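You operate a simulated robot arm through the tools that you are given. There is no shell and no other tool. Be economical: measure what you need, move in short steps, check, and stop when the job is done.

Carry out the task below with a simulated two-armed robot. There is one attempt and no reset: what you move stays moved.

Task
Fetch the yellow ring and set it on the rollers left of the board. Then take the blue ring and leave it on the left half of the long steel bench. Then put two of the brown eggs from the lower shelf of the hooded bench in the carton. Keep to this order.

The check looks at the end state, three seconds after you hand in, the way a careful person would. Anything else that was tipped, shoved, dropped, spilled or broken makes it a failure.

Robot
Two 7-joint arms with fingered hands on one trunk, on a base that drives. Base frame: it is fixed to the floor where the robot stands at the start and does not move with it; the origin is under the middle of the robot, x ahead of it, y to its left, z up. Readings come in mm, rad, newtons and seconds.
The left shoulder is at the start at [200, 135, 870], the right one opposite. Places, roughly: blue ring (6x6x3 cm) [700, -100, 900]; brown egg (5x5x6 cm) [600, -200, 300]; carton [1250, 3500, 750]; left half of the long steel bench [1500, 1800, 800]; rollers left of the board [4200, -700, 800]; yellow ring (6x6x3 cm) [900, 0, 900]. Payload 4 kg a hand.
The TCP of each hand is the grasp point between the finger pads, 25 mm short of the fingertips. In the tool frame z runs along the fingers and y along their closing line. Largest opening 88 mm; the body of the gripper starts 29 mm behind the TCP. The gripper is a hand of 4 fingers: y runs from the thumb to the fingers, the wrist lies at [-13, -106, -174] in the tool frame, and closing takes about 1.5 s.
Orientation is told as [roll, pitch, yaw] about the base's x, y, z axes, in that order, counted from this pose: with the fingers straight down and the wrist toward the robot, the tool's x, y and z point along [0, 1, 0], [1, 0, 0] and [0, 0, -1] of the base frame.

Tools
- The arms move only by the tool servo_tool. It takes "left_targets", "right_targets" or both (then of equal length, played together; a hand with none holds still); each is a list of rows, each a list of 7 numbers: the turn, a rotation vector about the base's x, y, z in units of 6 degrees (1.0 is 6 degrees), then the shift along the base's x, y, z in units of 30 mm (1.0 is 30 mm), then the finger opening in mm, from 0 to 88. In form: [[wx, wy, wz, x, y, z, jaw], ...]. A call has 1 to 12 rows; each row shifts and turns the commanded pose from where the row before left it. A call with a number of a shift or a turn outside -1 to 1 is refused whole. Rows are played at 5 a second. More than 50 mm and 0.15 rad between two rows, or a gripper value outside its range, and nothing of the call is played. A pose out of reach is approached as far as the arm can. The call stops where the force on the tool passes 40 N (or 10 N more than at its start, if that is more) or the arm is blocked; 0.2 s more then pass. Each finger travels about 153 mm/s and halts on what it meets, pressing with about 26 N; the grip force reading is that of the motor and also rises with nothing between the fingers. The clock runs only during rows and for 0.2 s after the last one: add rows that do not move to give the fingers time. It gives the time, the measured TCP pose, the force on the tool (base axes), the opening and the grip force at its end, in the units of the frame above (readings bear some noise), with the torque about the TCP (base axes, N m) and any sound that the robot's microphone picked up, and new pictures: "pictures" is both (left out), scene, wrist or none (wrist: the cameras of the hands that moved).
- Cameras (640 x 400 px; columns grow to the right, rows downward): "scene" is now at [135.5, -24.7, 1470.5]; the picture's right is [-0.30, -0.95, 0.00], its down [-0.70, 0.22, -0.68] and it looks along [0.65, -0.20, -0.73] (base axes); focal length 293 px, centre (320, 200). "left" rides on the left gripper at [-64, -83, -98] in its tool frame; the picture's right is [-0.62, -0.37, 0.69], its down [0.71, -0.63, 0.30] and it looks along [0.32, 0.68, 0.65] (tool axes); focal length 265 px, centre (320, 200). "right" rides on the right gripper at [64, -83, -98] in its tool frame; the picture's right is [-0.62, 0.37, -0.69], its down [-0.71, -0.63, 0.30] and it looks along [-0.32, 0.68, 0.65] (tool axes); focal length 265 px, centre (320, 200). There is no depth. A picture from a camera that has moved, and an enlarged one, comes with that camera's place and axes in the base frame and with its lens.
- raise_lower(by): slides the trunk up (or, below 0, down) by that many mm; the arms and the scene camera ride with it, the base frame stays. It gives what a move gives, with no picture.
- steer(legs): drives the robot by 1 to 6 legs, each [ahead, left, turn to the left] in mm, mm and rad, along the robot's own axes; the way and the turn of a leg run together, so that a leg with both is an arc; at most 1500 mm and 3.142 rad a leg. The arms and the cameras ride along, it lands a little off, and it stops where it bumps. It gives what a move gives, and a new picture of the scene camera.
- set_grasp(shape, hand): the hand has 4 fingers and takes this shape, open, in about a second: jaw (thumb against the fingers, like two jaws); tri (thumb and two fingers); tip (a fingertip pinch); poke (one finger out to press); point (the index stretched); flat (the hand flat); cup (the hand cupped); fist (a fist). The gripper value then closes the fingers along that shape, each until it touches; the sizes above hold for jaw. It gives what a move gives, with no picture.
- head_to(pan, tilt): turns the head with the scene camera to pan (to the left, within 1.693 rad either way) and tilt (down, from -0.506 to 1.204), counted from straight ahead of the robot. It gives what a move gives, and a new picture of the scene camera.
- zoom(camera, box): a new picture of the part [left, top, right, bottom] of that camera's present view, enlarged. It takes no simulated time.
- hand_in(): hands the job in; it is judged then, once.

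Work in short steps. Places have to be worked out from the pictures, the camera data and where the tool is seen: move nearer, look again, correct. Check each grasp and each placing, and mend what went wrong. You have 165 turns and 260 pictures in all, those below and enlarged ones among them. Open the grippers and draw the arms clear of the work before you hand the job in, unless the task says otherwise; then end with one line.

The tools are called after "Emit:" as a command line: name --argument value ..., lists and objects as JSON in quotes. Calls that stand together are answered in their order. servo_tool: Moves the arms, as the interface text tells. Its arguments: {"type":"object","properties":{"left_targets":{"type":"array","items":{"type":"array","items":{"type":"number"}}},"right_targets":{"type":"array","items":{"type":"array","items":{"type":"number"}}},"pictures":{"type":"string","enum":["both","scene","wrist","none"]}},"required":[]} The other tools are called the same way: raise_lower (by) slides the trunk up or down; set_grasp (shape, hand) gives the hand a shape; steer (legs) drives the base; head_to (pan, tilt) turns the head that bears the scene camera; zoom (camera, box) takes an enlarged picture of a part of a camera's view; hand_in () hands the job in.

At the start:

```text
clock: 0.0
left_ee_pos: [582.8, 168.0, 1142.0]
left_tcp_rot: [-0.002, 0.0, 0.0]
left_contact_force: [-0.1, -0.2, 0.4]
left_wrist_torque: [0.02, -0.01, 0.03]
left_opening: 87.5
left_gripper_force: 0.0
left_shape: jaw
right_ee_pos: [515.8, -393.8, 1179.3]
right_tcp_rot: [-0.001, 0.0, 0.001]
right_contact_force: [0.4, 0.4, -0.3]
right_wrist_torque: [0.0, -0.02, 0.03]
right_opening: 87.5
right_gripper_force: 0.0
right_shape: jaw
trunk travel left (down, up): [-475.0, 295.0]
robot x, y, heading: [1.3, -2.0, 0.001]
head pan, tilt: [-0.304, 0.822]
```

scene: 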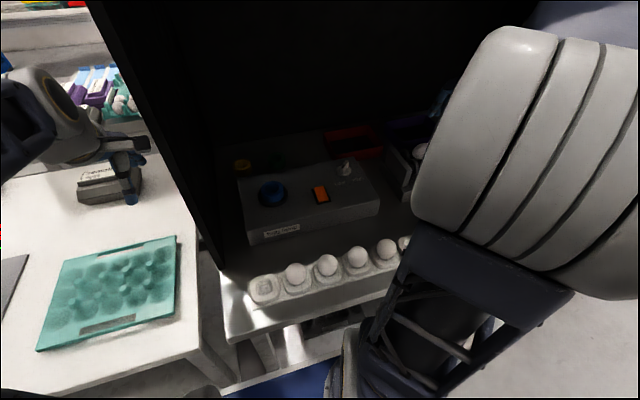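
right: 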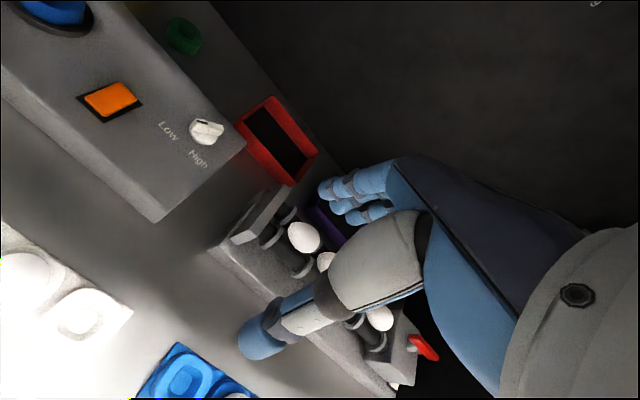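
left: 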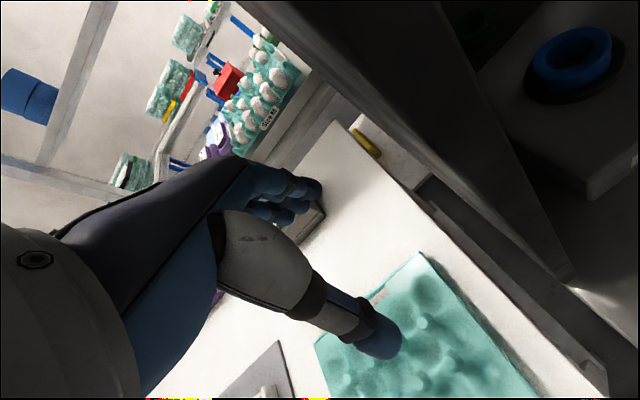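

The scene shows the hooded bench ahead with a machine carrying a blue ring, and a yellow ring behind it. I zoom in to locate both rings.

Emit:
zoom --camera "scene" --box '[200, 110, 460, 310]'

Emit:
head_to --pan 0.0 --tilt 0.7

```text
2.00 times, centred on (330, 210) of scene
camera zoom: at [135.5, -24.7, 1470.5], right [-0.3, -0.95, 0.0], down [-0.7, 0.22, -0.68], along [0.65, -0.2, -0.73], focal length 587 px, centre (300, 180)
```

zoom: 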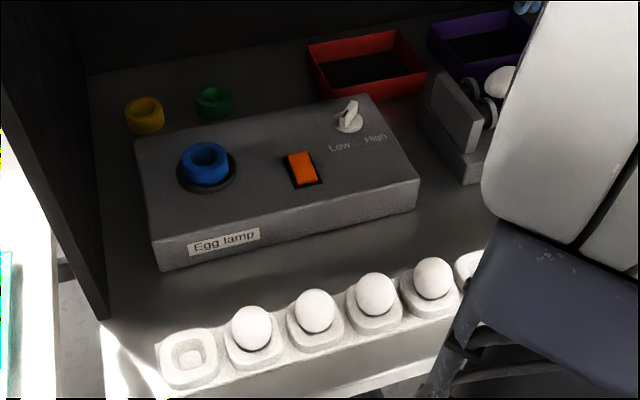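

```text
clock: 0.8
left_ee_pos: [582.7, 168.5, 1141.1]
left_tcp_rot: [0.0, -0.003, 0.0]
left_contact_force: [0.0, 0.3, -0.8]
left_wrist_torque: [0.0, 0.03, -0.03]
left_opening: 87.7
left_gripper_force: 0.1
left_shape: jaw
right_ee_pos: [515.8, -392.5, 1178.5]
right_tcp_rot: [0.001, -0.001, 0.0]
right_contact_force: [0.2, 0.4, 0.5]
right_wrist_torque: [0.01, 0.03, -0.02]
right_opening: 87.4
right_gripper_force: 0.0
right_shape: jaw
trunk travel left (down, up): [-475.0, 295.0]
robot x, y, heading: [1.2, -1.1, -0.001]
head pan, tilt: [0.0, 0.7]
camera scene: at [144.5, -1.0, 1480.6], right [0.0, -1.0, 0.0], down [-0.64, 0.0, -0.76], along [0.76, 0.0, -0.64], focal length 293 px, centre (320, 200)
```

scene: 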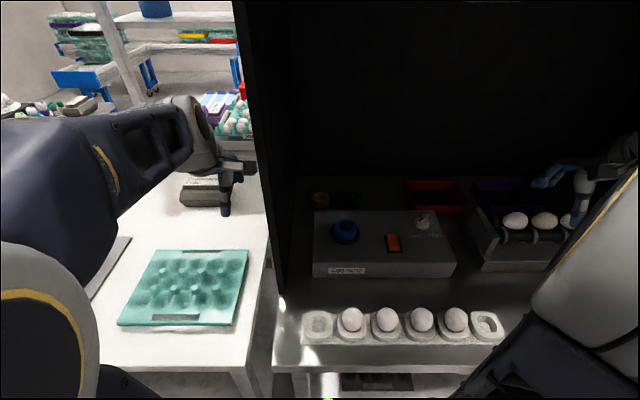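

I need to know the hood's roof and front, so I look up.

Emit:
head_to --pan -0.2 --tilt 0.1

```text
clock: 1.8
left_ee_pos: [582.8, 167.1, 1141.6]
left_tcp_rot: [-0.001, 0.0, 0.0]
left_contact_force: [1.0, 0.1, -0.2]
left_wrist_torque: [0.03, -0.02, 0.01]
left_opening: 87.6
left_gripper_force: 0.1
left_shape: jaw
right_ee_pos: [516.8, -392.8, 1179.7]
right_tcp_rot: [-0.001, 0.0, 0.0]
right_contact_force: [-0.1, -1.1, 0.4]
right_wrist_torque: [0.03, -0.02, 0.0]
right_opening: 87.7
right_gripper_force: 0.0
right_shape: jaw
trunk travel left (down, up): [-475.0, 295.0]
robot x, y, heading: [1.0, -1.4, -0.0]
head pan, tilt: [-0.201, 0.099]
camera scene: at [149.8, -19.2, 1535.3], right [-0.2, -0.98, 0.0], down [-0.1, 0.02, -0.99], along [0.97, -0.2, -0.1], focal length 293 px, centre (320, 200)
```

scene: 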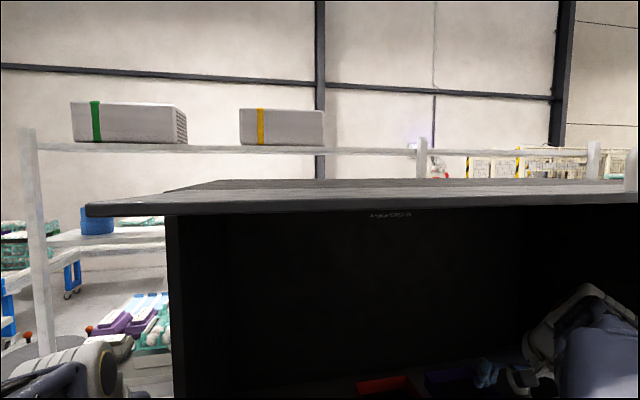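

The roof is at z≈1480, so there is space inside. I bring the right hand above the lamp, toward the yellow ring, to look at it with its wrist camera.

Emit:
servo_tool --right_targets '[[0, 0, 0, 0.5, 1, 0, 88], [0, 0, 0, 0.5, 1, 0, 88], [0, 0, 0, 0.5, 1, 0, 88], [0, 0, 0, 0.5, 1, 0, 88], [0, 0, 0, 0.5, 1, 0, 88], [0, 0, 0, 0.5, 1, -0.5, 88], [0, 0, 0, 0.5, 1, -0.5, 88], [0, 0, 0, 0.5, 1, -0.5, 88], [0, 0, 0, 1, 1, -0.5, 88], [0, 0, 0, 1, 1, -0.5, 88], [0, 0, 0, 1, 0, -0.5, 88]]' --pictures "wrist"

Emit:
head_to --pan -0.1 --tilt 0.75

```text
clock: 4.2
left_ee_pos: [582.3, 167.3, 1141.0]
left_tcp_rot: [0.001, 0.0, 0.0]
left_contact_force: [-0.4, 0.3, -1.0]
left_wrist_torque: [0.0, -0.02, 0.0]
left_opening: 87.5
left_gripper_force: 0.1
left_shape: jaw
right_ee_pos: [726.3, -93.5, 1089.7]
right_tcp_rot: [0.001, 0.0, 0.001]
right_contact_force: [0.1, -1.0, -0.7]
right_wrist_torque: [-0.02, -0.01, 0.02]
right_opening: 87.4
right_gripper_force: 0.1
right_shape: jaw
trunk travel left (down, up): [-475.0, 295.0]
robot x, y, heading: [0.6, -1.6, -0.002]
head pan, tilt: [-0.201, 0.099]
camera right: at [643.7, -28.7, 1189.8], right [0.37, -0.62, 0.69], down [-0.63, -0.71, -0.3], along [0.68, -0.32, -0.65], focal length 265 px, centre (320, 200)
```

right: 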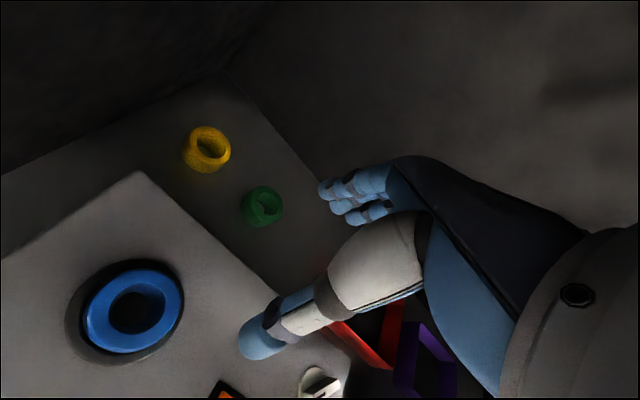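

```text
clock: 5.2
left_ee_pos: [582.2, 167.4, 1139.9]
left_tcp_rot: [0.001, 0.0, -0.001]
left_contact_force: [-0.7, 0.3, 0.0]
left_wrist_torque: [-0.02, -0.03, 0.01]
left_opening: 87.7
left_gripper_force: 0.1
left_shape: jaw
right_ee_pos: [726.4, -93.2, 1090.4]
right_tcp_rot: [-0.001, -0.001, -0.002]
right_contact_force: [0.1, -0.3, -0.8]
right_wrist_torque: [0.0, -0.02, -0.02]
right_opening: 87.7
right_gripper_force: 0.1
right_shape: jaw
trunk travel left (down, up): [-475.0, 295.0]
robot x, y, heading: [-1.5, -1.0, 0.002]
head pan, tilt: [-0.099, 0.75]
camera scene: at [142.1, -9.1, 1476.4], right [-0.1, -0.99, 0.0], down [-0.68, 0.07, -0.73], along [0.73, -0.07, -0.68], focal length 293 px, centre (320, 200)
```

scene: 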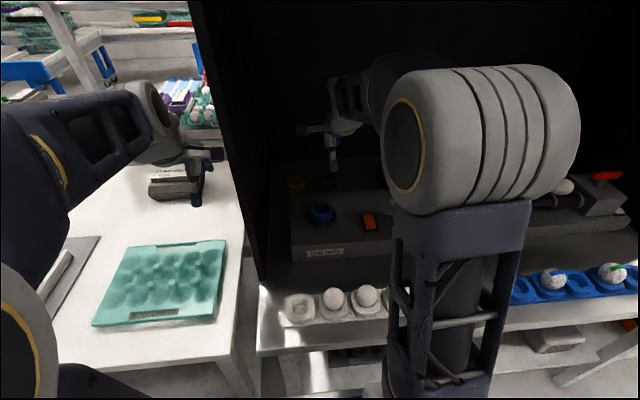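

Triangulating from both cameras puts the yellow ring at about (877, 0, 867) and the blue ring at about (675, -64, 938). The lamp's back edge is at x≈771. I move above the yellow ring.

Emit:
servo_tool --right_targets '[[0, 0, 0, 0.8, 0.6, 0, 88], [0, 0, 0, 0.8, 0.6, 0, 88], [0, 0, 0, 0.8, 0.6, 0, 88], [0, 0, 0, 0.8, 0.6, 0, 88], [0, 0, 0, 0.9, 0.7, 0, 88], [0, 0, 0, 0.93, 0, -0.5, 88], [0, 0, 0, 0, 0, -1, 88], [0, 0, 0, 0, 0, -1, 88], [0, 0, 0, 0, 0, -1, 88], [0, 0, 0, 0, 0, 0, 88]]' --pictures "wrist"

```text
clock: 7.4
left_ee_pos: [583.3, 166.2, 1141.8]
left_tcp_rot: [0.0, 0.0, 0.001]
left_contact_force: [0.1, 1.4, -0.1]
left_wrist_torque: [-0.01, 0.01, 0.04]
left_opening: 87.6
left_gripper_force: 0.2
left_shape: jaw
right_ee_pos: [876.9, 1.5, 984.8]
right_tcp_rot: [0.0, 0.0, 0.001]
right_contact_force: [-0.8, 0.2, 0.4]
right_wrist_torque: [0.02, 0.04, -0.03]
right_opening: 87.7
right_gripper_force: 0.2
right_shape: jaw
trunk travel left (down, up): [-475.0, 295.0]
robot x, y, heading: [-2.5, -0.4, -0.004]
head pan, tilt: [-0.099, 0.75]
camera right: at [794.8, 64.7, 1084.6], right [0.37, -0.62, 0.69], down [-0.63, -0.71, -0.3], along [0.68, -0.32, -0.65], focal length 265 px, centre (320, 200)
```

right: 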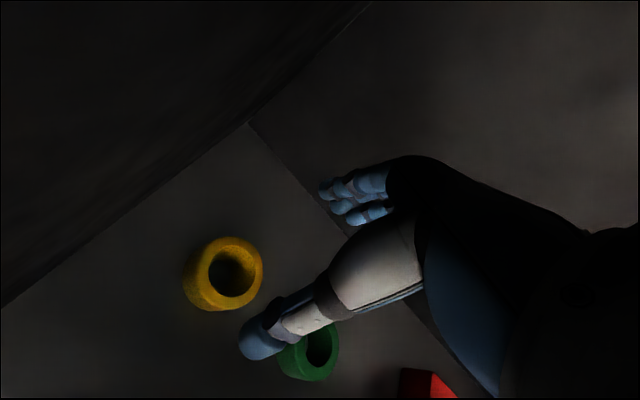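

The ring is nearly under the TCP. I descend to z≈925 so the tips stay above the ring, and look again.

Emit:
servo_tool --right_targets '[[0, 0, 0, 0.1, 0, -0.7, 88], [0, 0, 0, 0, 0, -0.6, 88], [0, 0, 0, 0, 0, -0.7, 88], [0, 0, 0, 0, 0, 0, 88]]' --pictures "wrist"

Emit:
zoom --camera "scene" --box '[240, 100, 440, 225]'

```text
clock: 8.4
left_ee_pos: [582.0, 167.4, 1141.6]
left_tcp_rot: [-0.001, 0.002, -0.001]
left_contact_force: [0.0, 0.3, -0.1]
left_wrist_torque: [0.04, 0.01, -0.01]
left_opening: 87.6
left_gripper_force: 0.0
left_shape: jaw
right_ee_pos: [879.9, -0.3, 924.3]
right_tcp_rot: [0.0, 0.0, 0.0]
right_contact_force: [0.6, -0.3, -0.1]
right_wrist_torque: [0.04, -0.01, 0.0]
right_opening: 87.8
right_gripper_force: 0.0
right_shape: jaw
trunk travel left (down, up): [-475.0, 295.0]
robot x, y, heading: [-1.5, 1.4, 0.004]
head pan, tilt: [-0.099, 0.75]
camera right: at [797.3, 64.0, 1023.9], right [0.37, -0.62, 0.69], down [-0.63, -0.71, -0.3], along [0.68, -0.32, -0.65], focal length 265 px, centre (320, 200)
```

right: 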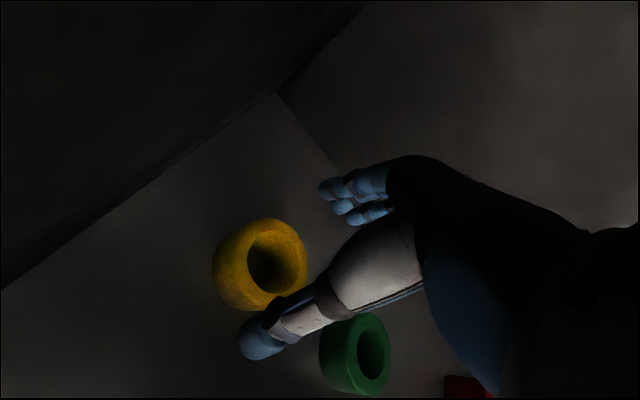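

```text
3.20 times, centred on (340, 162) of scene
camera zoom: at [142.1, -9.1, 1476.3], right [-0.1, -1.0, 0.0], down [-0.68, 0.07, -0.73], along [0.73, -0.07, -0.68], focal length 939 px, centre (256, 320)
```

zoom: 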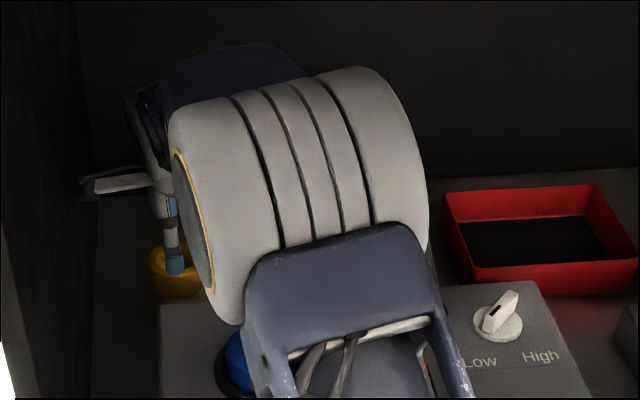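

The ring's rim centre is at about (884, -6, 870), so the bench is near z=840. I shift slightly, descend to z≈872 and look before closing.

Emit:
servo_tool --right_targets '[[0, 0, 0, 0.1, -0.2, 0, 88], [0, 0, 0, 0, 0, -0.7, 88], [0, 0, 0, 0, 0, -0.5, 88], [0, 0, 0, 0, 0, -0.3, 88], [0, 0, 0, 0, 0, -0.25, 88], [0, 0, 0, 0, 0, 0, 88]]' --pictures "wrist"

```text
clock: 9.8
left_ee_pos: [581.8, 168.4, 1141.7]
left_tcp_rot: [0.001, 0.001, 0.001]
left_contact_force: [0.4, 0.1, -0.3]
left_wrist_torque: [-0.02, -0.01, 0.0]
left_opening: 87.4
left_gripper_force: 0.1
left_shape: jaw
right_ee_pos: [883.0, -6.3, 874.3]
right_tcp_rot: [0.001, -0.004, 0.0]
right_contact_force: [-3.4, -1.1, 12.4]
right_wrist_torque: [-0.11, -0.6, -0.02]
right_opening: 86.6
right_gripper_force: 0.1
right_shape: jaw
trunk travel left (down, up): [-475.0, 295.0]
robot x, y, heading: [-0.8, -2.1, -0.0]
head pan, tilt: [-0.099, 0.75]
camera right: at [799.8, 58.2, 974.3], right [0.37, -0.62, 0.69], down [-0.63, -0.71, -0.31], along [0.69, -0.32, -0.65], focal length 265 px, centre (320, 200)
```

right: 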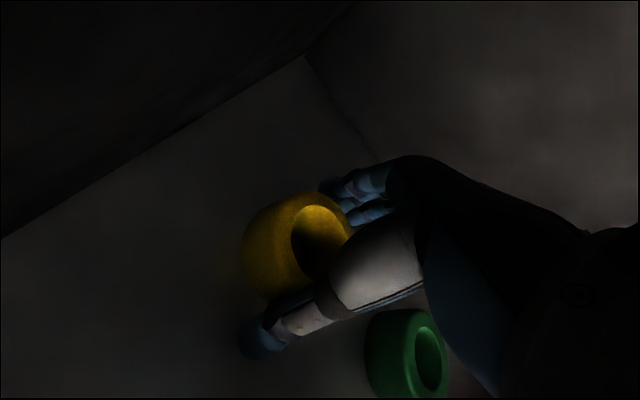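

The tips just touched the bench, which puts it at z≈849. I lift 5 mm and close.

Emit:
servo_tool --right_targets '[[0, 0, 0, 0, 0, 0.17, 88], [0, 0, 0, 0, 0, 0, 70], [0, 0, 0, 0, 0, 0, 55], [0, 0, 0, 0, 0, 0, 45], [0, 0, 0, 0, 0, 0, 40], [0, 0, 0, 0, 0, 0, 40], [0, 0, 0, 0, 0, 0, 40], [0, 0, 0, 0, 0, 0, 40]]' --pictures "wrist"

```text
clock: 11.6
left_ee_pos: [582.2, 167.2, 1140.4]
left_tcp_rot: [0.001, 0.001, 0.001]
left_contact_force: [0.3, -0.2, 0.1]
left_wrist_torque: [-0.02, -0.04, -0.02]
left_opening: 87.5
left_gripper_force: 0.0
left_shape: jaw
right_ee_pos: [882.2, -6.7, 877.5]
right_tcp_rot: [-0.001, 0.0, -0.002]
right_contact_force: [0.0, -0.1, 0.7]
right_wrist_torque: [-0.02, 0.0, 0.0]
right_opening: 45.8
right_gripper_force: 25.7
right_shape: jaw
trunk travel left (down, up): [-475.0, 295.0]
robot x, y, heading: [3.7, -1.0, 0.001]
head pan, tilt: [-0.099, 0.75]
camera right: at [799.3, 58.3, 977.2], right [0.37, -0.62, 0.69], down [-0.63, -0.71, -0.3], along [0.68, -0.32, -0.65], focal length 265 px, centre (320, 200)
```

right: 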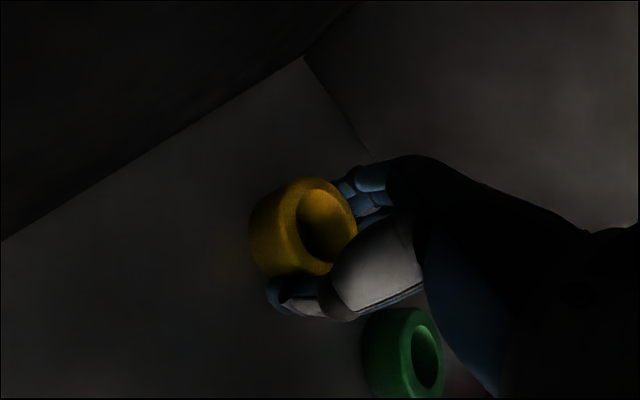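

It's gripping at 46 mm with 26 N. I lift and check.

Emit:
servo_tool --right_targets '[[0, 0, 0, 0, 0, 0.3, 40], [0, 0, 0, 0, 0, 0.7, 40], [0, 0, 0, 0, 0, 1, 40], [0, 0, 0, 0, 0, 1, 40], [0, 0, 0, 0, 0, 1, 40], [0, 0, 0, 0, 0, 1, 40], [0, 0, 0, 0, 0, 0, 40]]' --pictures "wrist"

```text
clock: 13.2
left_ee_pos: [582.8, 167.5, 1141.0]
left_tcp_rot: [-0.001, -0.001, -0.001]
left_contact_force: [-0.4, 0.1, -0.8]
left_wrist_torque: [0.02, 0.02, 0.06]
left_opening: 87.5
left_gripper_force: 0.2
left_shape: jaw
right_ee_pos: [882.4, -7.1, 1027.8]
right_tcp_rot: [-0.001, 0.0, -0.001]
right_contact_force: [-0.3, 0.7, 0.3]
right_wrist_torque: [0.0, 0.01, 0.02]
right_opening: 45.5
right_gripper_force: 26.2
right_shape: jaw
trunk travel left (down, up): [-475.0, 295.0]
robot x, y, heading: [2.1, -0.7, -0.001]
head pan, tilt: [-0.099, 0.75]
camera right: at [800.1, 57.5, 1128.4], right [0.37, -0.62, 0.69], down [-0.63, -0.71, -0.3], along [0.68, -0.32, -0.65], focal length 265 px, centre (320, 200)
```

right: 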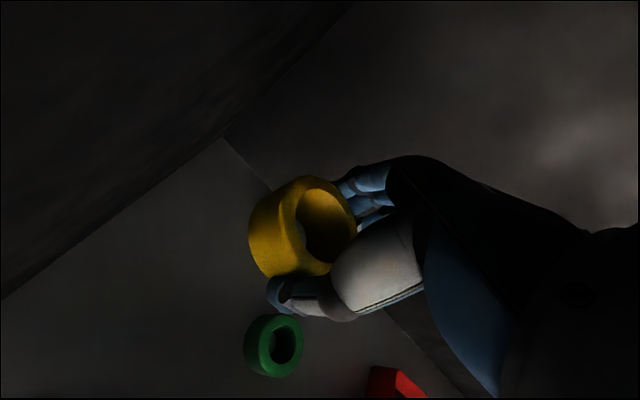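

The ring is held securely. I retract the right arm out of the hood.

Emit:
servo_tool --right_targets '[[0, 0, 0, -1, -0.2, 0.5, 40], [0, 0, 0, -1, -0.3, 0.5, 40], [0, 0, 0, -1, -0.5, 0.5, 40], [0, 0, 0, -1, -0.5, 0.5, 40], [0, 0, 0, -1, -0.5, 0, 40], [0, 0, 0, -1, -0.5, 0, 40], [0, 0, 0, -1, -0.5, 0, 40], [0, 0, 0, -1, -0.5, 0, 40], [0, 0, 0, -1, -0.5, 0, 40], [0, 0, 0, -1, -0.5, 0, 40], [0, 0, 0, -1, -0.5, 0, 40], [0, 0, 0, -1, -0.5, 0, 40]]' --pictures "none"

Emit:
head_to --pan 0.9 --tilt 0.35

Emit:
head_to --pan -0.9 --tilt 0.35

```text
clock: 15.8
left_ee_pos: [583.5, 168.0, 1140.7]
left_tcp_rot: [0.0, 0.0, 0.001]
left_contact_force: [0.4, 0.1, -0.7]
left_wrist_torque: [0.01, 0.05, 0.0]
left_opening: 87.7
left_gripper_force: 0.1
left_shape: jaw
right_ee_pos: [523.0, -170.6, 1087.9]
right_tcp_rot: [0.001, 0.0, 0.0]
right_contact_force: [1.4, 0.0, -0.7]
right_wrist_torque: [-0.04, 0.02, -0.02]
right_opening: 45.3
right_gripper_force: 26.2
right_shape: jaw
trunk travel left (down, up): [-475.0, 295.0]
robot x, y, heading: [2.1, -4.5, 0.005]
head pan, tilt: [-0.099, 0.75]
```

```text
clock: 17.1
left_ee_pos: [584.1, 167.0, 1140.9]
left_tcp_rot: [0.0, 0.001, 0.001]
left_contact_force: [-0.2, 0.1, -0.5]
left_wrist_torque: [0.01, 0.02, 0.02]
left_opening: 87.5
left_gripper_force: 0.1
left_shape: jaw
right_ee_pos: [523.6, -171.8, 1086.2]
right_tcp_rot: [-0.001, 0.0, -0.002]
right_contact_force: [0.1, 0.5, -0.6]
right_wrist_torque: [0.01, 0.02, -0.02]
right_opening: 45.4
right_gripper_force: 25.6
right_shape: jaw
trunk travel left (down, up): [-475.0, 295.0]
robot x, y, heading: [3.7, 0.5, 0.004]
head pan, tilt: [0.901, 0.351]
camera scene: at [117.5, 72.0, 1511.9], right [0.78, -0.62, 0.0], down [-0.21, -0.27, -0.94], along [0.58, 0.74, -0.34], focal length 293 px, centre (320, 200)
```

scene: 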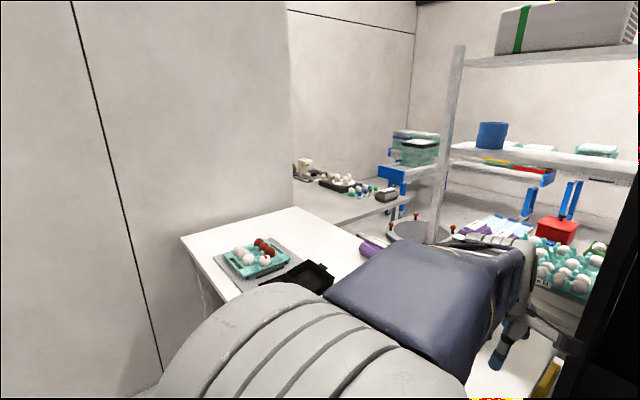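

```text
clock: 18.9
left_ee_pos: [582.0, 167.6, 1140.3]
left_tcp_rot: [0.001, 0.0, 0.0]
left_contact_force: [-0.5, 0.8, 0.9]
left_wrist_torque: [0.01, 0.01, 0.03]
left_opening: 87.4
left_gripper_force: 0.1
left_shape: jaw
right_ee_pos: [523.4, -170.6, 1087.7]
right_tcp_rot: [0.001, 0.0, -0.001]
right_contact_force: [0.4, 0.1, -0.8]
right_wrist_torque: [0.04, 0.02, 0.0]
right_opening: 45.4
right_gripper_force: 25.8
right_shape: jaw
trunk travel left (down, up): [-475.0, 295.0]
robot x, y, heading: [-0.3, 1.5, 0.0]
head pan, tilt: [-0.901, 0.351]
camera scene: at [117.5, -73.8, 1512.0], right [-0.78, -0.62, 0.0], down [-0.21, 0.27, -0.94], along [0.58, -0.74, -0.34], focal length 293 px, centre (320, 200)
```

scene: 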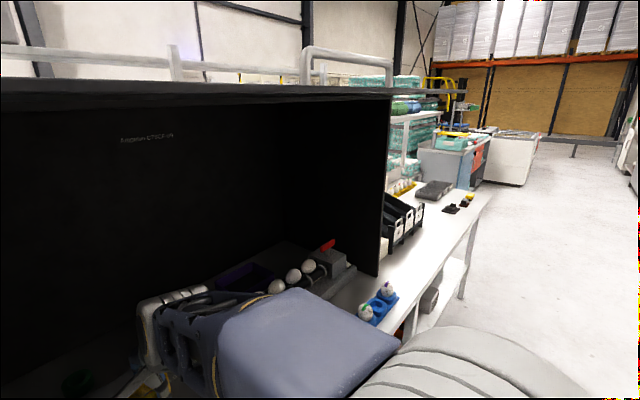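

I need a map of the place. I raise the trunk to look over the hood in several directions.

Emit:
raise_lower --by 290

Emit:
head_to --pan 0.0 --tilt 0.2

Emit:
head_to --pan -0.9 --tilt 0.3

Emit:
head_to --pan 0.9 --tilt 0.3

```text
clock: 20.9
left_ee_pos: [581.7, 166.4, 1362.2]
left_tcp_rot: [0.001, 0.001, 0.0]
left_contact_force: [-0.2, -0.3, 0.3]
left_wrist_torque: [-0.01, -0.02, 0.03]
left_opening: 87.6
left_gripper_force: 0.1
left_shape: jaw
right_ee_pos: [450.9, -156.7, 1227.9]
right_tcp_rot: [0.034, 0.217, 0.012]
right_contact_force: [-0.3, 0.1, -1.9]
right_wrist_torque: [-0.04, -0.06, -0.01]
right_opening: 45.1
right_gripper_force: 25.7
right_shape: jaw
trunk travel left (down, up): [-693.0, 77.0]
robot x, y, heading: [0.1, -0.8, 0.002]
head pan, tilt: [-0.901, 0.351]
stopped: the arm was blocked; the commanded pose is now the measured one
```

```text
clock: 22.1
left_ee_pos: [580.2, 167.6, 1360.0]
left_tcp_rot: [0.001, -0.001, 0.001]
left_contact_force: [-0.7, -0.1, 0.2]
left_wrist_torque: [0.0, 0.02, -0.01]
left_opening: 88.0
left_gripper_force: 0.1
left_shape: jaw
right_ee_pos: [454.8, -156.9, 1226.1]
right_tcp_rot: [0.035, 0.212, 0.013]
right_contact_force: [-0.6, -0.3, -0.7]
right_wrist_torque: [0.02, 0.05, -0.01]
right_opening: 44.9
right_gripper_force: 26.4
right_shape: jaw
trunk travel left (down, up): [-693.0, 77.0]
robot x, y, heading: [-1.0, -3.1, -0.001]
head pan, tilt: [0.0, 0.201]
camera scene: at [151.9, -1.2, 1744.0], right [0.0, -1.0, 0.0], down [-0.2, 0.0, -0.98], along [0.98, 0.0, -0.2], focal length 293 px, centre (320, 200)
```

scene: 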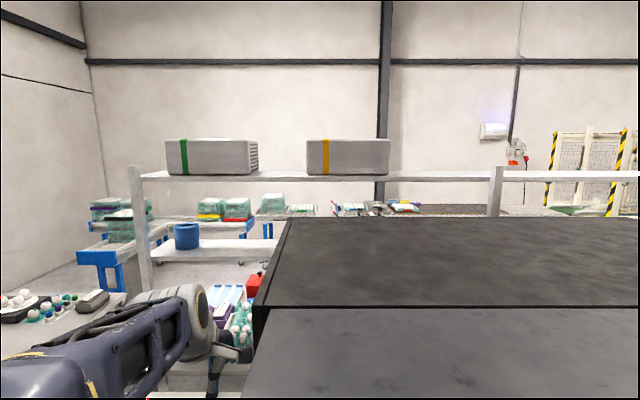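

```text
clock: 23.3
left_ee_pos: [582.5, 166.8, 1358.4]
left_tcp_rot: [0.001, 0.001, -0.001]
left_contact_force: [0.3, 0.5, -0.1]
left_wrist_torque: [0.04, 0.03, 0.0]
left_opening: 87.5
left_gripper_force: 0.1
left_shape: jaw
right_ee_pos: [454.3, -157.3, 1225.8]
right_tcp_rot: [0.033, 0.213, 0.014]
right_contact_force: [-0.2, -0.3, -0.5]
right_wrist_torque: [0.02, 0.03, -0.03]
right_opening: 45.0
right_gripper_force: 25.4
right_shape: jaw
trunk travel left (down, up): [-693.0, 77.0]
robot x, y, heading: [-0.1, 2.0, 0.0]
head pan, tilt: [-0.901, 0.3]
camera scene: at [117.1, -74.2, 1734.6], right [-0.78, -0.62, 0.0], down [-0.18, 0.23, -0.96], along [0.59, -0.75, -0.3], focal length 293 px, centre (320, 200)
```

scene: 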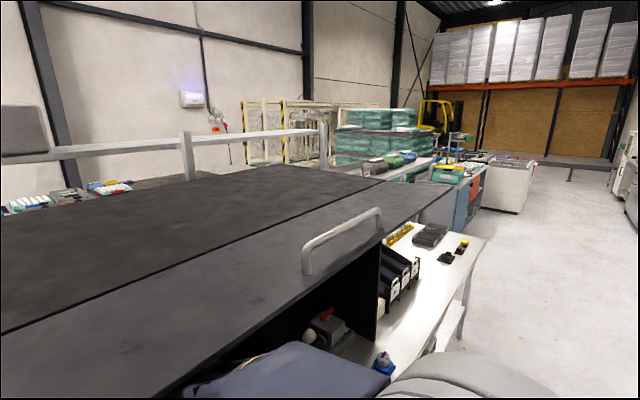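

```text
clock: 25.1
left_ee_pos: [581.3, 167.3, 1359.0]
left_tcp_rot: [0.001, 0.001, -0.001]
left_contact_force: [0.1, -1.2, -0.3]
left_wrist_torque: [0.01, -0.02, -0.04]
left_opening: 88.0
left_gripper_force: 0.0
left_shape: jaw
right_ee_pos: [454.3, -156.4, 1226.2]
right_tcp_rot: [0.034, 0.212, 0.014]
right_contact_force: [0.3, -0.1, -1.1]
right_wrist_torque: [0.01, 0.04, 0.03]
right_opening: 45.2
right_gripper_force: 26.1
right_shape: jaw
trunk travel left (down, up): [-693.0, 77.0]
robot x, y, heading: [0.6, -2.3, 0.001]
head pan, tilt: [0.901, 0.3]
camera scene: at [117.3, 72.1, 1734.5], right [0.78, -0.62, 0.0], down [-0.18, -0.23, -0.96], along [0.59, 0.75, -0.3], focal length 293 px, centre (320, 200)
```

scene: 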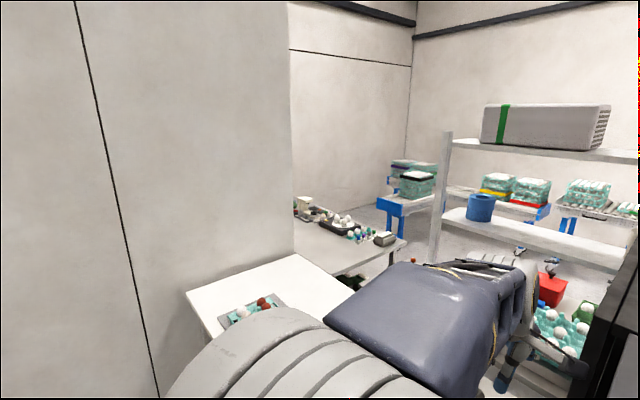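

The right arm's elbow seems to have met the hood's roof edge. I lower the trunk, then back away from the bench and turn to the right.

Emit:
raise_lower --by -120

Emit:
steer --legs '[[-600, 0, 0]]'

```text
clock: 26.6
left_ee_pos: [583.2, 166.8, 1239.3]
left_tcp_rot: [0.001, 0.0, 0.0]
left_contact_force: [0.7, 0.0, 0.1]
left_wrist_torque: [-0.02, 0.05, 0.01]
left_opening: 87.7
left_gripper_force: 0.0
left_shape: jaw
right_ee_pos: [455.0, -157.0, 1105.5]
right_tcp_rot: [0.035, 0.214, 0.012]
right_contact_force: [-0.5, -0.1, -1.3]
right_wrist_torque: [0.03, 0.02, -0.02]
right_opening: 45.1
right_gripper_force: 25.5
right_shape: jaw
trunk travel left (down, up): [-573.0, 197.0]
robot x, y, heading: [3.0, 4.4, 0.003]
head pan, tilt: [0.901, 0.3]
```

```text
clock: 30.0
left_ee_pos: [-19.1, 167.1, 1240.3]
left_tcp_rot: [0.0, 0.0, 0.0]
left_contact_force: [-1.1, 0.6, -0.3]
left_wrist_torque: [0.01, -0.01, 0.01]
left_opening: 87.6
left_gripper_force: 0.1
left_shape: jaw
right_ee_pos: [-146.4, -157.7, 1106.4]
right_tcp_rot: [0.032, 0.213, 0.014]
right_contact_force: [-0.2, -1.5, 0.2]
right_wrist_torque: [0.03, 0.0, -0.03]
right_opening: 45.0
right_gripper_force: 25.6
right_shape: jaw
trunk travel left (down, up): [-573.0, 197.0]
robot x, y, heading: [-597.9, -1.1, 0.0]
head pan, tilt: [0.901, 0.3]
camera scene: at [-484.1, 72.4, 1614.5], right [0.78, -0.62, 0.0], down [-0.18, -0.23, -0.96], along [0.59, 0.75, -0.3], focal length 293 px, centre (320, 200)
```

scene: 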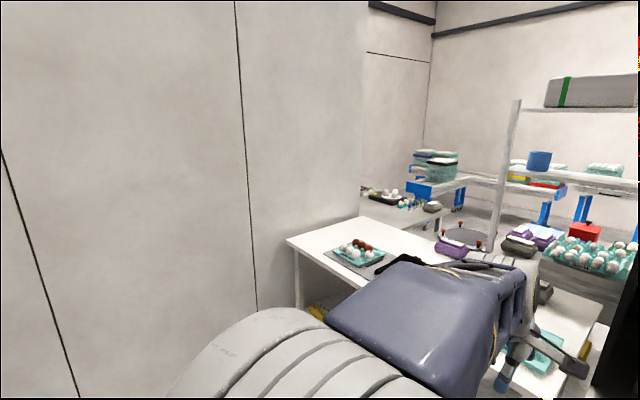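

I turn to face along -y, with the trunk raised for overview.

Emit:
steer --legs '[[0, 0, -1.571]]'

Emit:
raise_lower --by 190

Emit:
head_to --pan 0.3 --tilt 0.3

```text
clock: 33.1
left_ee_pos: [-145.3, -491.8, 1238.8]
left_tcp_rot: [0.0, 0.002, -1.024]
left_contact_force: [0.7, 0.3, 0.2]
left_wrist_torque: [0.03, 0.0, -0.02]
left_opening: 87.6
left_gripper_force: 0.0
left_shape: jaw
right_ee_pos: [-488.7, -551.6, 1106.0]
right_tcp_rot: [0.034, 0.212, -1.01]
right_contact_force: [-0.1, -0.5, 0.0]
right_wrist_torque: [0.02, 0.01, 0.01]
right_opening: 44.7
right_gripper_force: 26.0
right_shape: jaw
trunk travel left (down, up): [-573.0, 197.0]
robot x, y, heading: [-590.5, -82.4, -1.024]
head pan, tilt: [0.901, 0.3]
stopped in leg 1: the robot was blocked; the commanded pose is now the measured one
camera scene: at [-468.2, -145.2, 1614.5], right [-0.12, -0.99, 0.0], down [-0.29, 0.04, -0.96], along [0.95, -0.12, -0.3], focal length 293 px, centre (320, 200)
```

scene: 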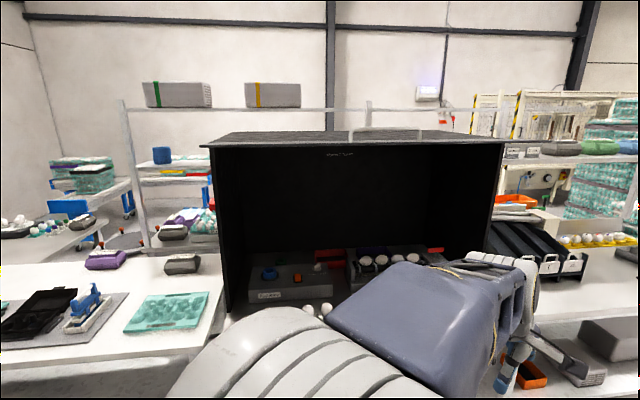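

```text
clock: 35.2
left_ee_pos: [-145.8, -493.6, 1428.5]
left_tcp_rot: [0.0, 0.002, -1.025]
left_contact_force: [0.2, 0.0, -1.4]
left_wrist_torque: [0.0, -0.02, -0.04]
left_opening: 87.9
left_gripper_force: 0.1
left_shape: jaw
right_ee_pos: [-489.2, -551.2, 1295.3]
right_tcp_rot: [0.034, 0.215, -1.009]
right_contact_force: [0.9, 0.7, -1.2]
right_wrist_torque: [-0.04, -0.02, 0.02]
right_opening: 44.8
right_gripper_force: 25.8
right_shape: jaw
trunk travel left (down, up): [-763.0, 7.0]
robot x, y, heading: [-592.2, -84.4, -1.029]
head pan, tilt: [0.901, 0.3]
```

```text
clock: 36.2
left_ee_pos: [-145.2, -492.0, 1427.9]
left_tcp_rot: [-0.001, 0.003, -1.023]
left_contact_force: [-0.3, 0.2, 0.8]
left_wrist_torque: [0.03, -0.03, 0.0]
left_opening: 88.0
left_gripper_force: 0.0
left_shape: jaw
right_ee_pos: [-488.9, -551.7, 1296.8]
right_tcp_rot: [0.034, 0.215, -1.008]
right_contact_force: [-0.1, 0.2, -0.8]
right_wrist_torque: [-0.01, 0.0, -0.02]
right_opening: 44.7
right_gripper_force: 26.1
right_shape: jaw
trunk travel left (down, up): [-763.0, 7.0]
robot x, y, heading: [-592.3, -82.1, -1.024]
head pan, tilt: [0.3, 0.3]
camera scene: at [-491.2, -195.4, 1804.5], right [-0.66, -0.75, 0.0], down [-0.22, 0.2, -0.96], along [0.72, -0.63, -0.3], focal length 293 px, centre (320, 200)
```

scene: 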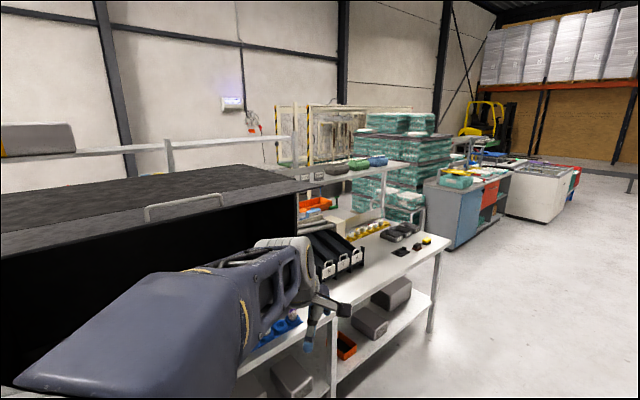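

The robot bumped something while turning. I look around to the right/behind.

Emit:
head_to --pan -1.2 --tilt 0.7

Emit:
head_to --pan 1.69 --tilt 0.7

```text
clock: 37.8
left_ee_pos: [-145.3, -491.5, 1429.3]
left_tcp_rot: [-0.001, 0.003, -1.024]
left_contact_force: [0.7, 0.7, 0.9]
left_wrist_torque: [0.03, 0.0, -0.01]
left_opening: 87.7
left_gripper_force: 0.0
left_shape: jaw
right_ee_pos: [-490.0, -550.6, 1295.7]
right_tcp_rot: [0.034, 0.214, -1.009]
right_contact_force: [-0.5, -0.8, -0.2]
right_wrist_torque: [-0.02, 0.02, -0.04]
right_opening: 44.6
right_gripper_force: 26.5
right_shape: jaw
trunk travel left (down, up): [-763.0, 7.0]
robot x, y, heading: [-594.7, -84.3, -1.023]
head pan, tilt: [-1.201, 0.7]
camera scene: at [-612.9, -201.1, 1768.4], right [-0.79, 0.61, 0.0], down [0.39, 0.51, -0.77], along [-0.47, -0.61, -0.64], focal length 293 px, centre (320, 200)
```

scene: 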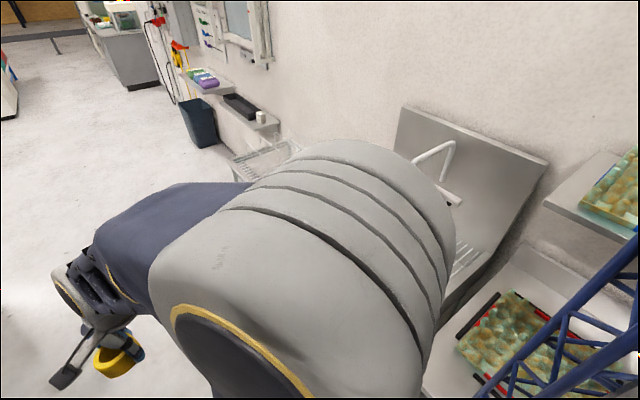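

```text
clock: 40.3
left_ee_pos: [-145.9, -491.6, 1429.3]
left_tcp_rot: [0.0, 0.002, -1.025]
left_contact_force: [0.1, 1.4, 0.6]
left_wrist_torque: [-0.02, 0.04, -0.01]
left_opening: 88.2
left_gripper_force: 0.0
left_shape: jaw
right_ee_pos: [-489.1, -551.3, 1296.0]
right_tcp_rot: [0.034, 0.213, -1.009]
right_contact_force: [0.1, 0.9, 0.0]
right_wrist_torque: [0.0, 0.01, -0.03]
right_opening: 44.4
right_gripper_force: 26.1
right_shape: jaw
trunk travel left (down, up): [-763.0, 7.0]
robot x, y, heading: [-587.2, -81.1, -1.024]
head pan, tilt: [1.689, 0.7]
camera scene: at [-494.4, -81.2, 1768.4], right [0.62, -0.79, 0.0], down [-0.51, -0.4, -0.76], along [0.6, 0.47, -0.64], focal length 293 px, centre (320, 200)
```

scene: 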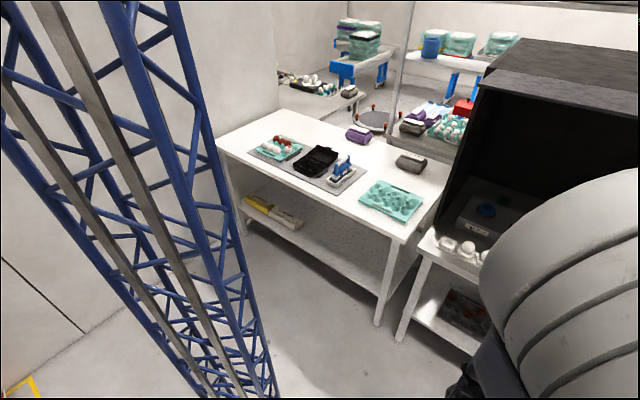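

A sink and shelf stand behind-right; I move ahead, away from them, then finish the turn.

Emit:
steer --legs '[[350, 0, 0], [0, 0, -0.547], [800, 0, 0]]'

Emit:
head_to --pan 0.5 --tilt 0.4

```text
clock: 48.0
left_ee_pos: [-246.1, -1760.9, 1427.5]
left_tcp_rot: [0.001, 0.003, -1.575]
left_contact_force: [0.2, 0.3, 0.3]
left_wrist_torque: [0.02, 0.01, 0.03]
left_opening: 87.8
left_gripper_force: 0.0
left_shape: jaw
right_ee_pos: [-569.6, -1631.3, 1294.9]
right_tcp_rot: [0.032, 0.215, -1.559]
right_contact_force: [-0.3, 0.5, -0.4]
right_wrist_torque: [-0.02, -0.02, -0.01]
right_opening: 44.5
right_gripper_force: 26.3
right_shape: jaw
trunk travel left (down, up): [-763.0, 7.0]
robot x, y, heading: [-413.8, -1177.5, -1.571]
head pan, tilt: [1.689, 0.7]
camera scene: at [-328.2, -1228.2, 1768.4], right [0.11, -0.99, 0.0], down [-0.64, -0.07, -0.76], along [0.76, 0.09, -0.64], focal length 293 px, centre (320, 200)
```

scene: 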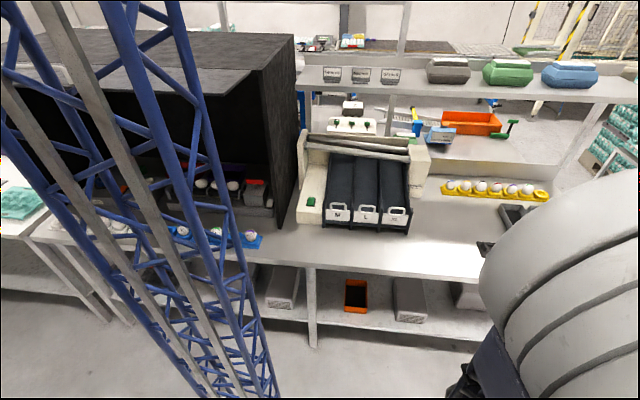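

```text
clock: 49.4
left_ee_pos: [-246.9, -1759.2, 1428.7]
left_tcp_rot: [0.0, 0.001, -1.577]
left_contact_force: [0.0, 0.2, -0.6]
left_wrist_torque: [0.01, 0.01, 0.04]
left_opening: 87.8
left_gripper_force: 0.1
left_shape: jaw
right_ee_pos: [-570.2, -1630.7, 1295.2]
right_tcp_rot: [0.031, 0.214, -1.562]
right_contact_force: [0.2, -0.2, -0.8]
right_wrist_torque: [0.05, -0.01, 0.03]
right_opening: 44.5
right_gripper_force: 25.8
right_shape: jaw
trunk travel left (down, up): [-763.0, 7.0]
robot x, y, heading: [-411.9, -1176.1, -1.576]
head pan, tilt: [0.499, 0.4]
camera scene: at [-368.6, -1319.4, 1795.3], right [-0.88, -0.47, 0.0], down [-0.18, 0.34, -0.92], along [0.44, -0.81, -0.39], focal length 293 px, centre (320, 200)
```

scene: 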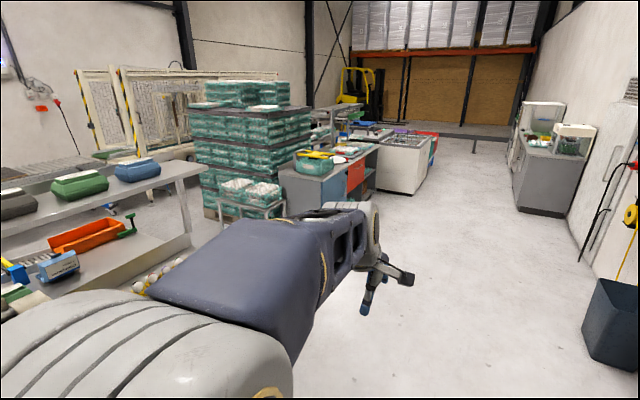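

I drive further along and look left at the gap beyond the bench's end.

Emit:
steer --legs '[[1100, 0, 0]]'

Emit:
head_to --pan 1.3 --tilt 0.4

```text
clock: 55.0
left_ee_pos: [-255.2, -2860.7, 1428.2]
left_tcp_rot: [-0.001, 0.001, -1.577]
left_contact_force: [-0.2, 0.8, 0.4]
left_wrist_torque: [0.01, 0.0, -0.01]
left_opening: 87.8
left_gripper_force: 0.1
left_shape: jaw
right_ee_pos: [-578.3, -2731.4, 1295.0]
right_tcp_rot: [0.032, 0.214, -1.563]
right_contact_force: [-0.2, 0.0, 0.0]
right_wrist_torque: [0.01, 0.04, 0.03]
right_opening: 45.0
right_gripper_force: 26.3
right_shape: jaw
trunk travel left (down, up): [-763.0, 7.0]
robot x, y, heading: [-421.1, -2276.7, -1.579]
head pan, tilt: [0.499, 0.4]
camera scene: at [-376.1, -2420.3, 1795.3], right [-0.88, -0.47, 0.0], down [-0.18, 0.34, -0.92], along [0.43, -0.81, -0.39], focal length 293 px, centre (320, 200)
```

scene: 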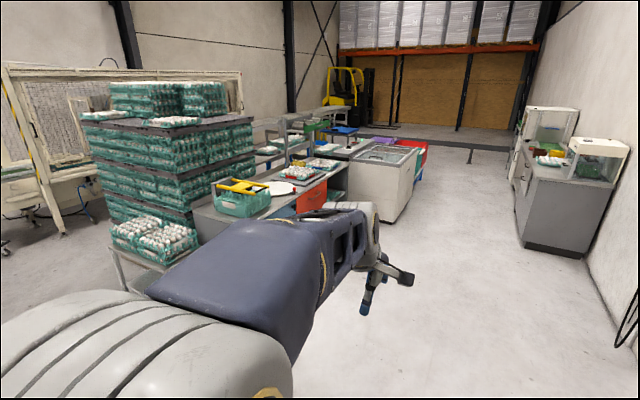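

```text
clock: 56.1
left_ee_pos: [-254.5, -2861.3, 1428.9]
left_tcp_rot: [0.001, 0.001, -1.577]
left_contact_force: [0.1, 0.4, 0.2]
left_wrist_torque: [0.0, -0.02, -0.01]
left_opening: 87.7
left_gripper_force: 0.1
left_shape: jaw
right_ee_pos: [-579.0, -2732.3, 1295.3]
right_tcp_rot: [0.034, 0.214, -1.564]
right_contact_force: [0.2, 0.4, -1.5]
right_wrist_torque: [0.0, 0.0, 0.0]
right_opening: 44.6
right_gripper_force: 26.2
right_shape: jaw
trunk travel left (down, up): [-763.0, 7.0]
robot x, y, heading: [-420.5, -2275.3, -1.584]
head pan, tilt: [1.3, 0.4]
camera scene: at [-330.7, -2364.2, 1795.3], right [-0.28, -0.96, 0.0], down [-0.37, 0.11, -0.92], along [0.89, -0.25, -0.39], focal length 293 px, centre (320, 200)
```

scene: 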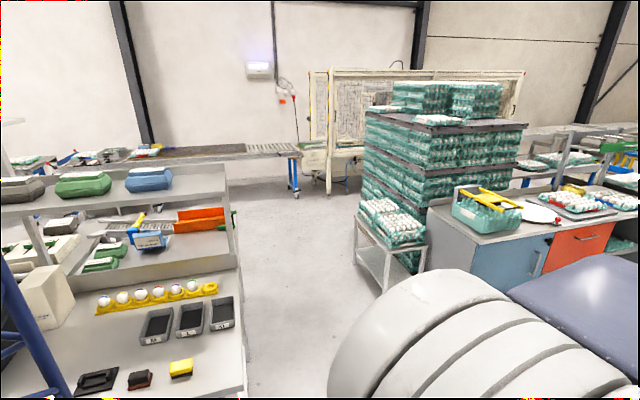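

There is a passage about 1.1 m wide beyond the bench's end (y≈-2300 to -3400), leading to the roller conveyor. I drive ahead, turn left and go through.

Emit:
steer --legs '[[570, 0, 0], [0, 0, 1.584], [1400, 0, 0]]'

Emit:
head_to --pan 0.4 --tilt 0.4

```text
clock: 69.8
left_ee_pos: [1550.5, -2695.7, 1428.7]
left_tcp_rot: [0.001, 0.003, -0.01]
left_contact_force: [-0.3, -0.1, 1.8]
left_wrist_torque: [0.02, 0.01, 0.0]
left_opening: 87.7
left_gripper_force: 0.1
left_shape: jaw
right_ee_pos: [1420.1, -3017.9, 1296.2]
right_tcp_rot: [0.033, 0.215, 0.002]
right_contact_force: [0.2, 0.4, 0.0]
right_wrist_torque: [0.0, -0.03, 0.0]
right_opening: 44.4
right_gripper_force: 26.1
right_shape: jaw
trunk travel left (down, up): [-763.0, 7.0]
robot x, y, heading: [967.5, -2854.3, -0.01]
head pan, tilt: [1.3, 0.4]
camera scene: at [1052.0, -2769.2, 1795.3], right [0.96, -0.28, 0.0], down [-0.11, -0.37, -0.92], along [0.26, 0.88, -0.39], focal length 293 px, centre (320, 200)
```

scene: 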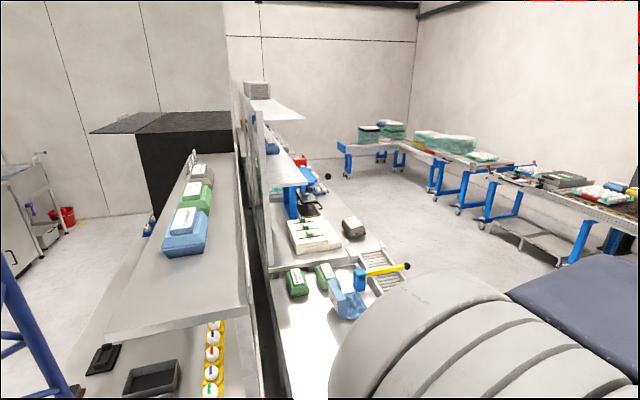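

```text
clock: 71.0
left_ee_pos: [1551.4, -2695.4, 1427.9]
left_tcp_rot: [0.001, 0.001, -0.012]
left_contact_force: [0.1, -0.5, 0.6]
left_wrist_torque: [0.02, 0.0, -0.01]
left_opening: 87.7
left_gripper_force: 0.0
left_shape: jaw
right_ee_pos: [1419.1, -3019.1, 1294.9]
right_tcp_rot: [0.034, 0.215, 0.004]
right_contact_force: [0.8, -0.4, -0.8]
right_wrist_torque: [0.02, -0.02, 0.01]
right_opening: 44.1
right_gripper_force: 25.9
right_shape: jaw
trunk travel left (down, up): [-763.0, 7.0]
robot x, y, heading: [969.6, -2856.2, -0.014]
head pan, tilt: [0.4, 0.4]
camera scene: at [1112.0, -2823.1, 1795.3], right [0.38, -0.93, 0.0], down [-0.36, -0.15, -0.92], along [0.85, 0.35, -0.39], focal length 293 px, centre (320, 200)
```

scene: 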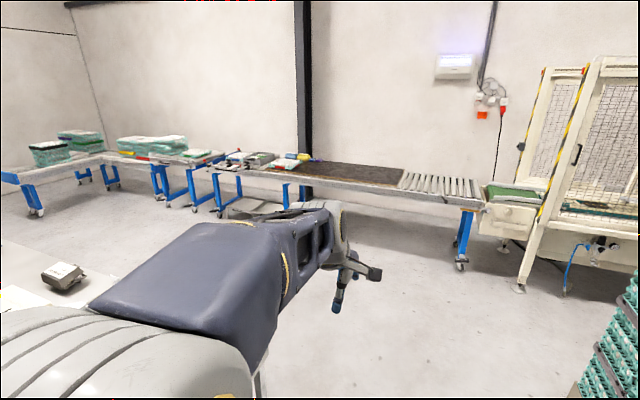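

The conveyor with the board is ahead-left. I drive forward, clear of the back bench, then diagonally to face the rollers near (3200, -700).

Emit:
steer --legs '[[1000, 0, 0.014], [500, 1075, 0], [500, 1075, 0]]'

Emit:
head_to --pan 0.0 --tilt 0.5

```text
clock: 78.7
left_ee_pos: [2705.1, -2314.3, 1427.4]
left_tcp_rot: [0.001, 0.001, 0.123]
left_contact_force: [-0.6, -0.5, -0.7]
left_wrist_torque: [0.0, 0.05, -0.02]
left_opening: 87.8
left_gripper_force: 0.0
left_shape: jaw
right_ee_pos: [2618.6, -2652.3, 1296.4]
right_tcp_rot: [0.032, 0.214, 0.138]
right_contact_force: [-0.5, 0.6, -0.7]
right_wrist_torque: [-0.02, 0.0, 0.0]
right_opening: 44.2
right_gripper_force: 26.1
right_shape: jaw
trunk travel left (down, up): [-763.0, 7.0]
robot x, y, heading: [2148.3, -2553.4, 0.123]
head pan, tilt: [0.4, 0.4]
stopped in leg 2: the robot was blocked; the commanded pose is now the measured one
camera scene: at [2287.4, -2499.3, 1795.2], right [0.5, -0.87, 0.0], down [-0.34, -0.19, -0.92], along [0.8, 0.46, -0.39], focal length 293 px, centre (320, 200)
```

scene: 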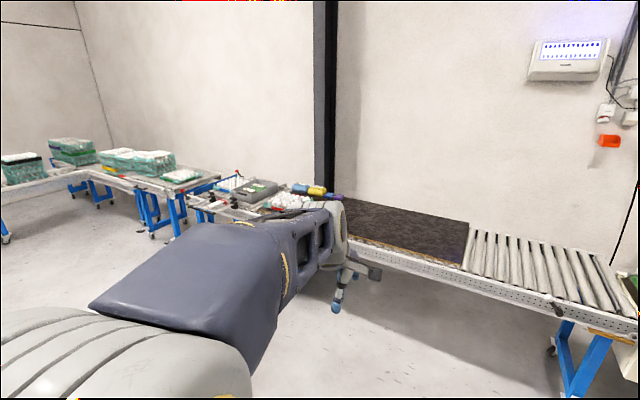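

```text
clock: 79.5
left_ee_pos: [2705.3, -2314.2, 1427.7]
left_tcp_rot: [0.0, 0.001, 0.122]
left_contact_force: [0.2, 0.3, -0.6]
left_wrist_torque: [-0.02, -0.06, 0.01]
left_opening: 88.0
left_gripper_force: 0.0
left_shape: jaw
right_ee_pos: [2618.6, -2652.4, 1296.3]
right_tcp_rot: [0.032, 0.216, 0.136]
right_contact_force: [-1.0, 0.3, 0.5]
right_wrist_torque: [0.01, 0.03, 0.01]
right_opening: 44.1
right_gripper_force: 25.6
right_shape: jaw
trunk travel left (down, up): [-763.0, 7.0]
robot x, y, heading: [2146.5, -2555.1, 0.124]
head pan, tilt: [0.0, 0.499]
camera scene: at [2297.1, -2534.9, 1786.2], right [0.12, -0.99, 0.0], down [-0.47, -0.06, -0.88], along [0.87, 0.11, -0.48], focal length 293 px, centre (320, 200)
```

scene: 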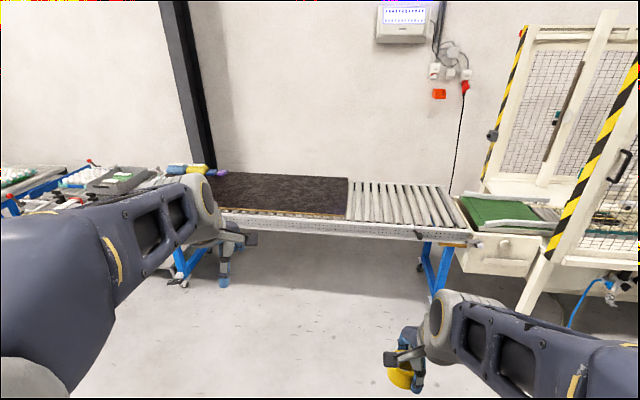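

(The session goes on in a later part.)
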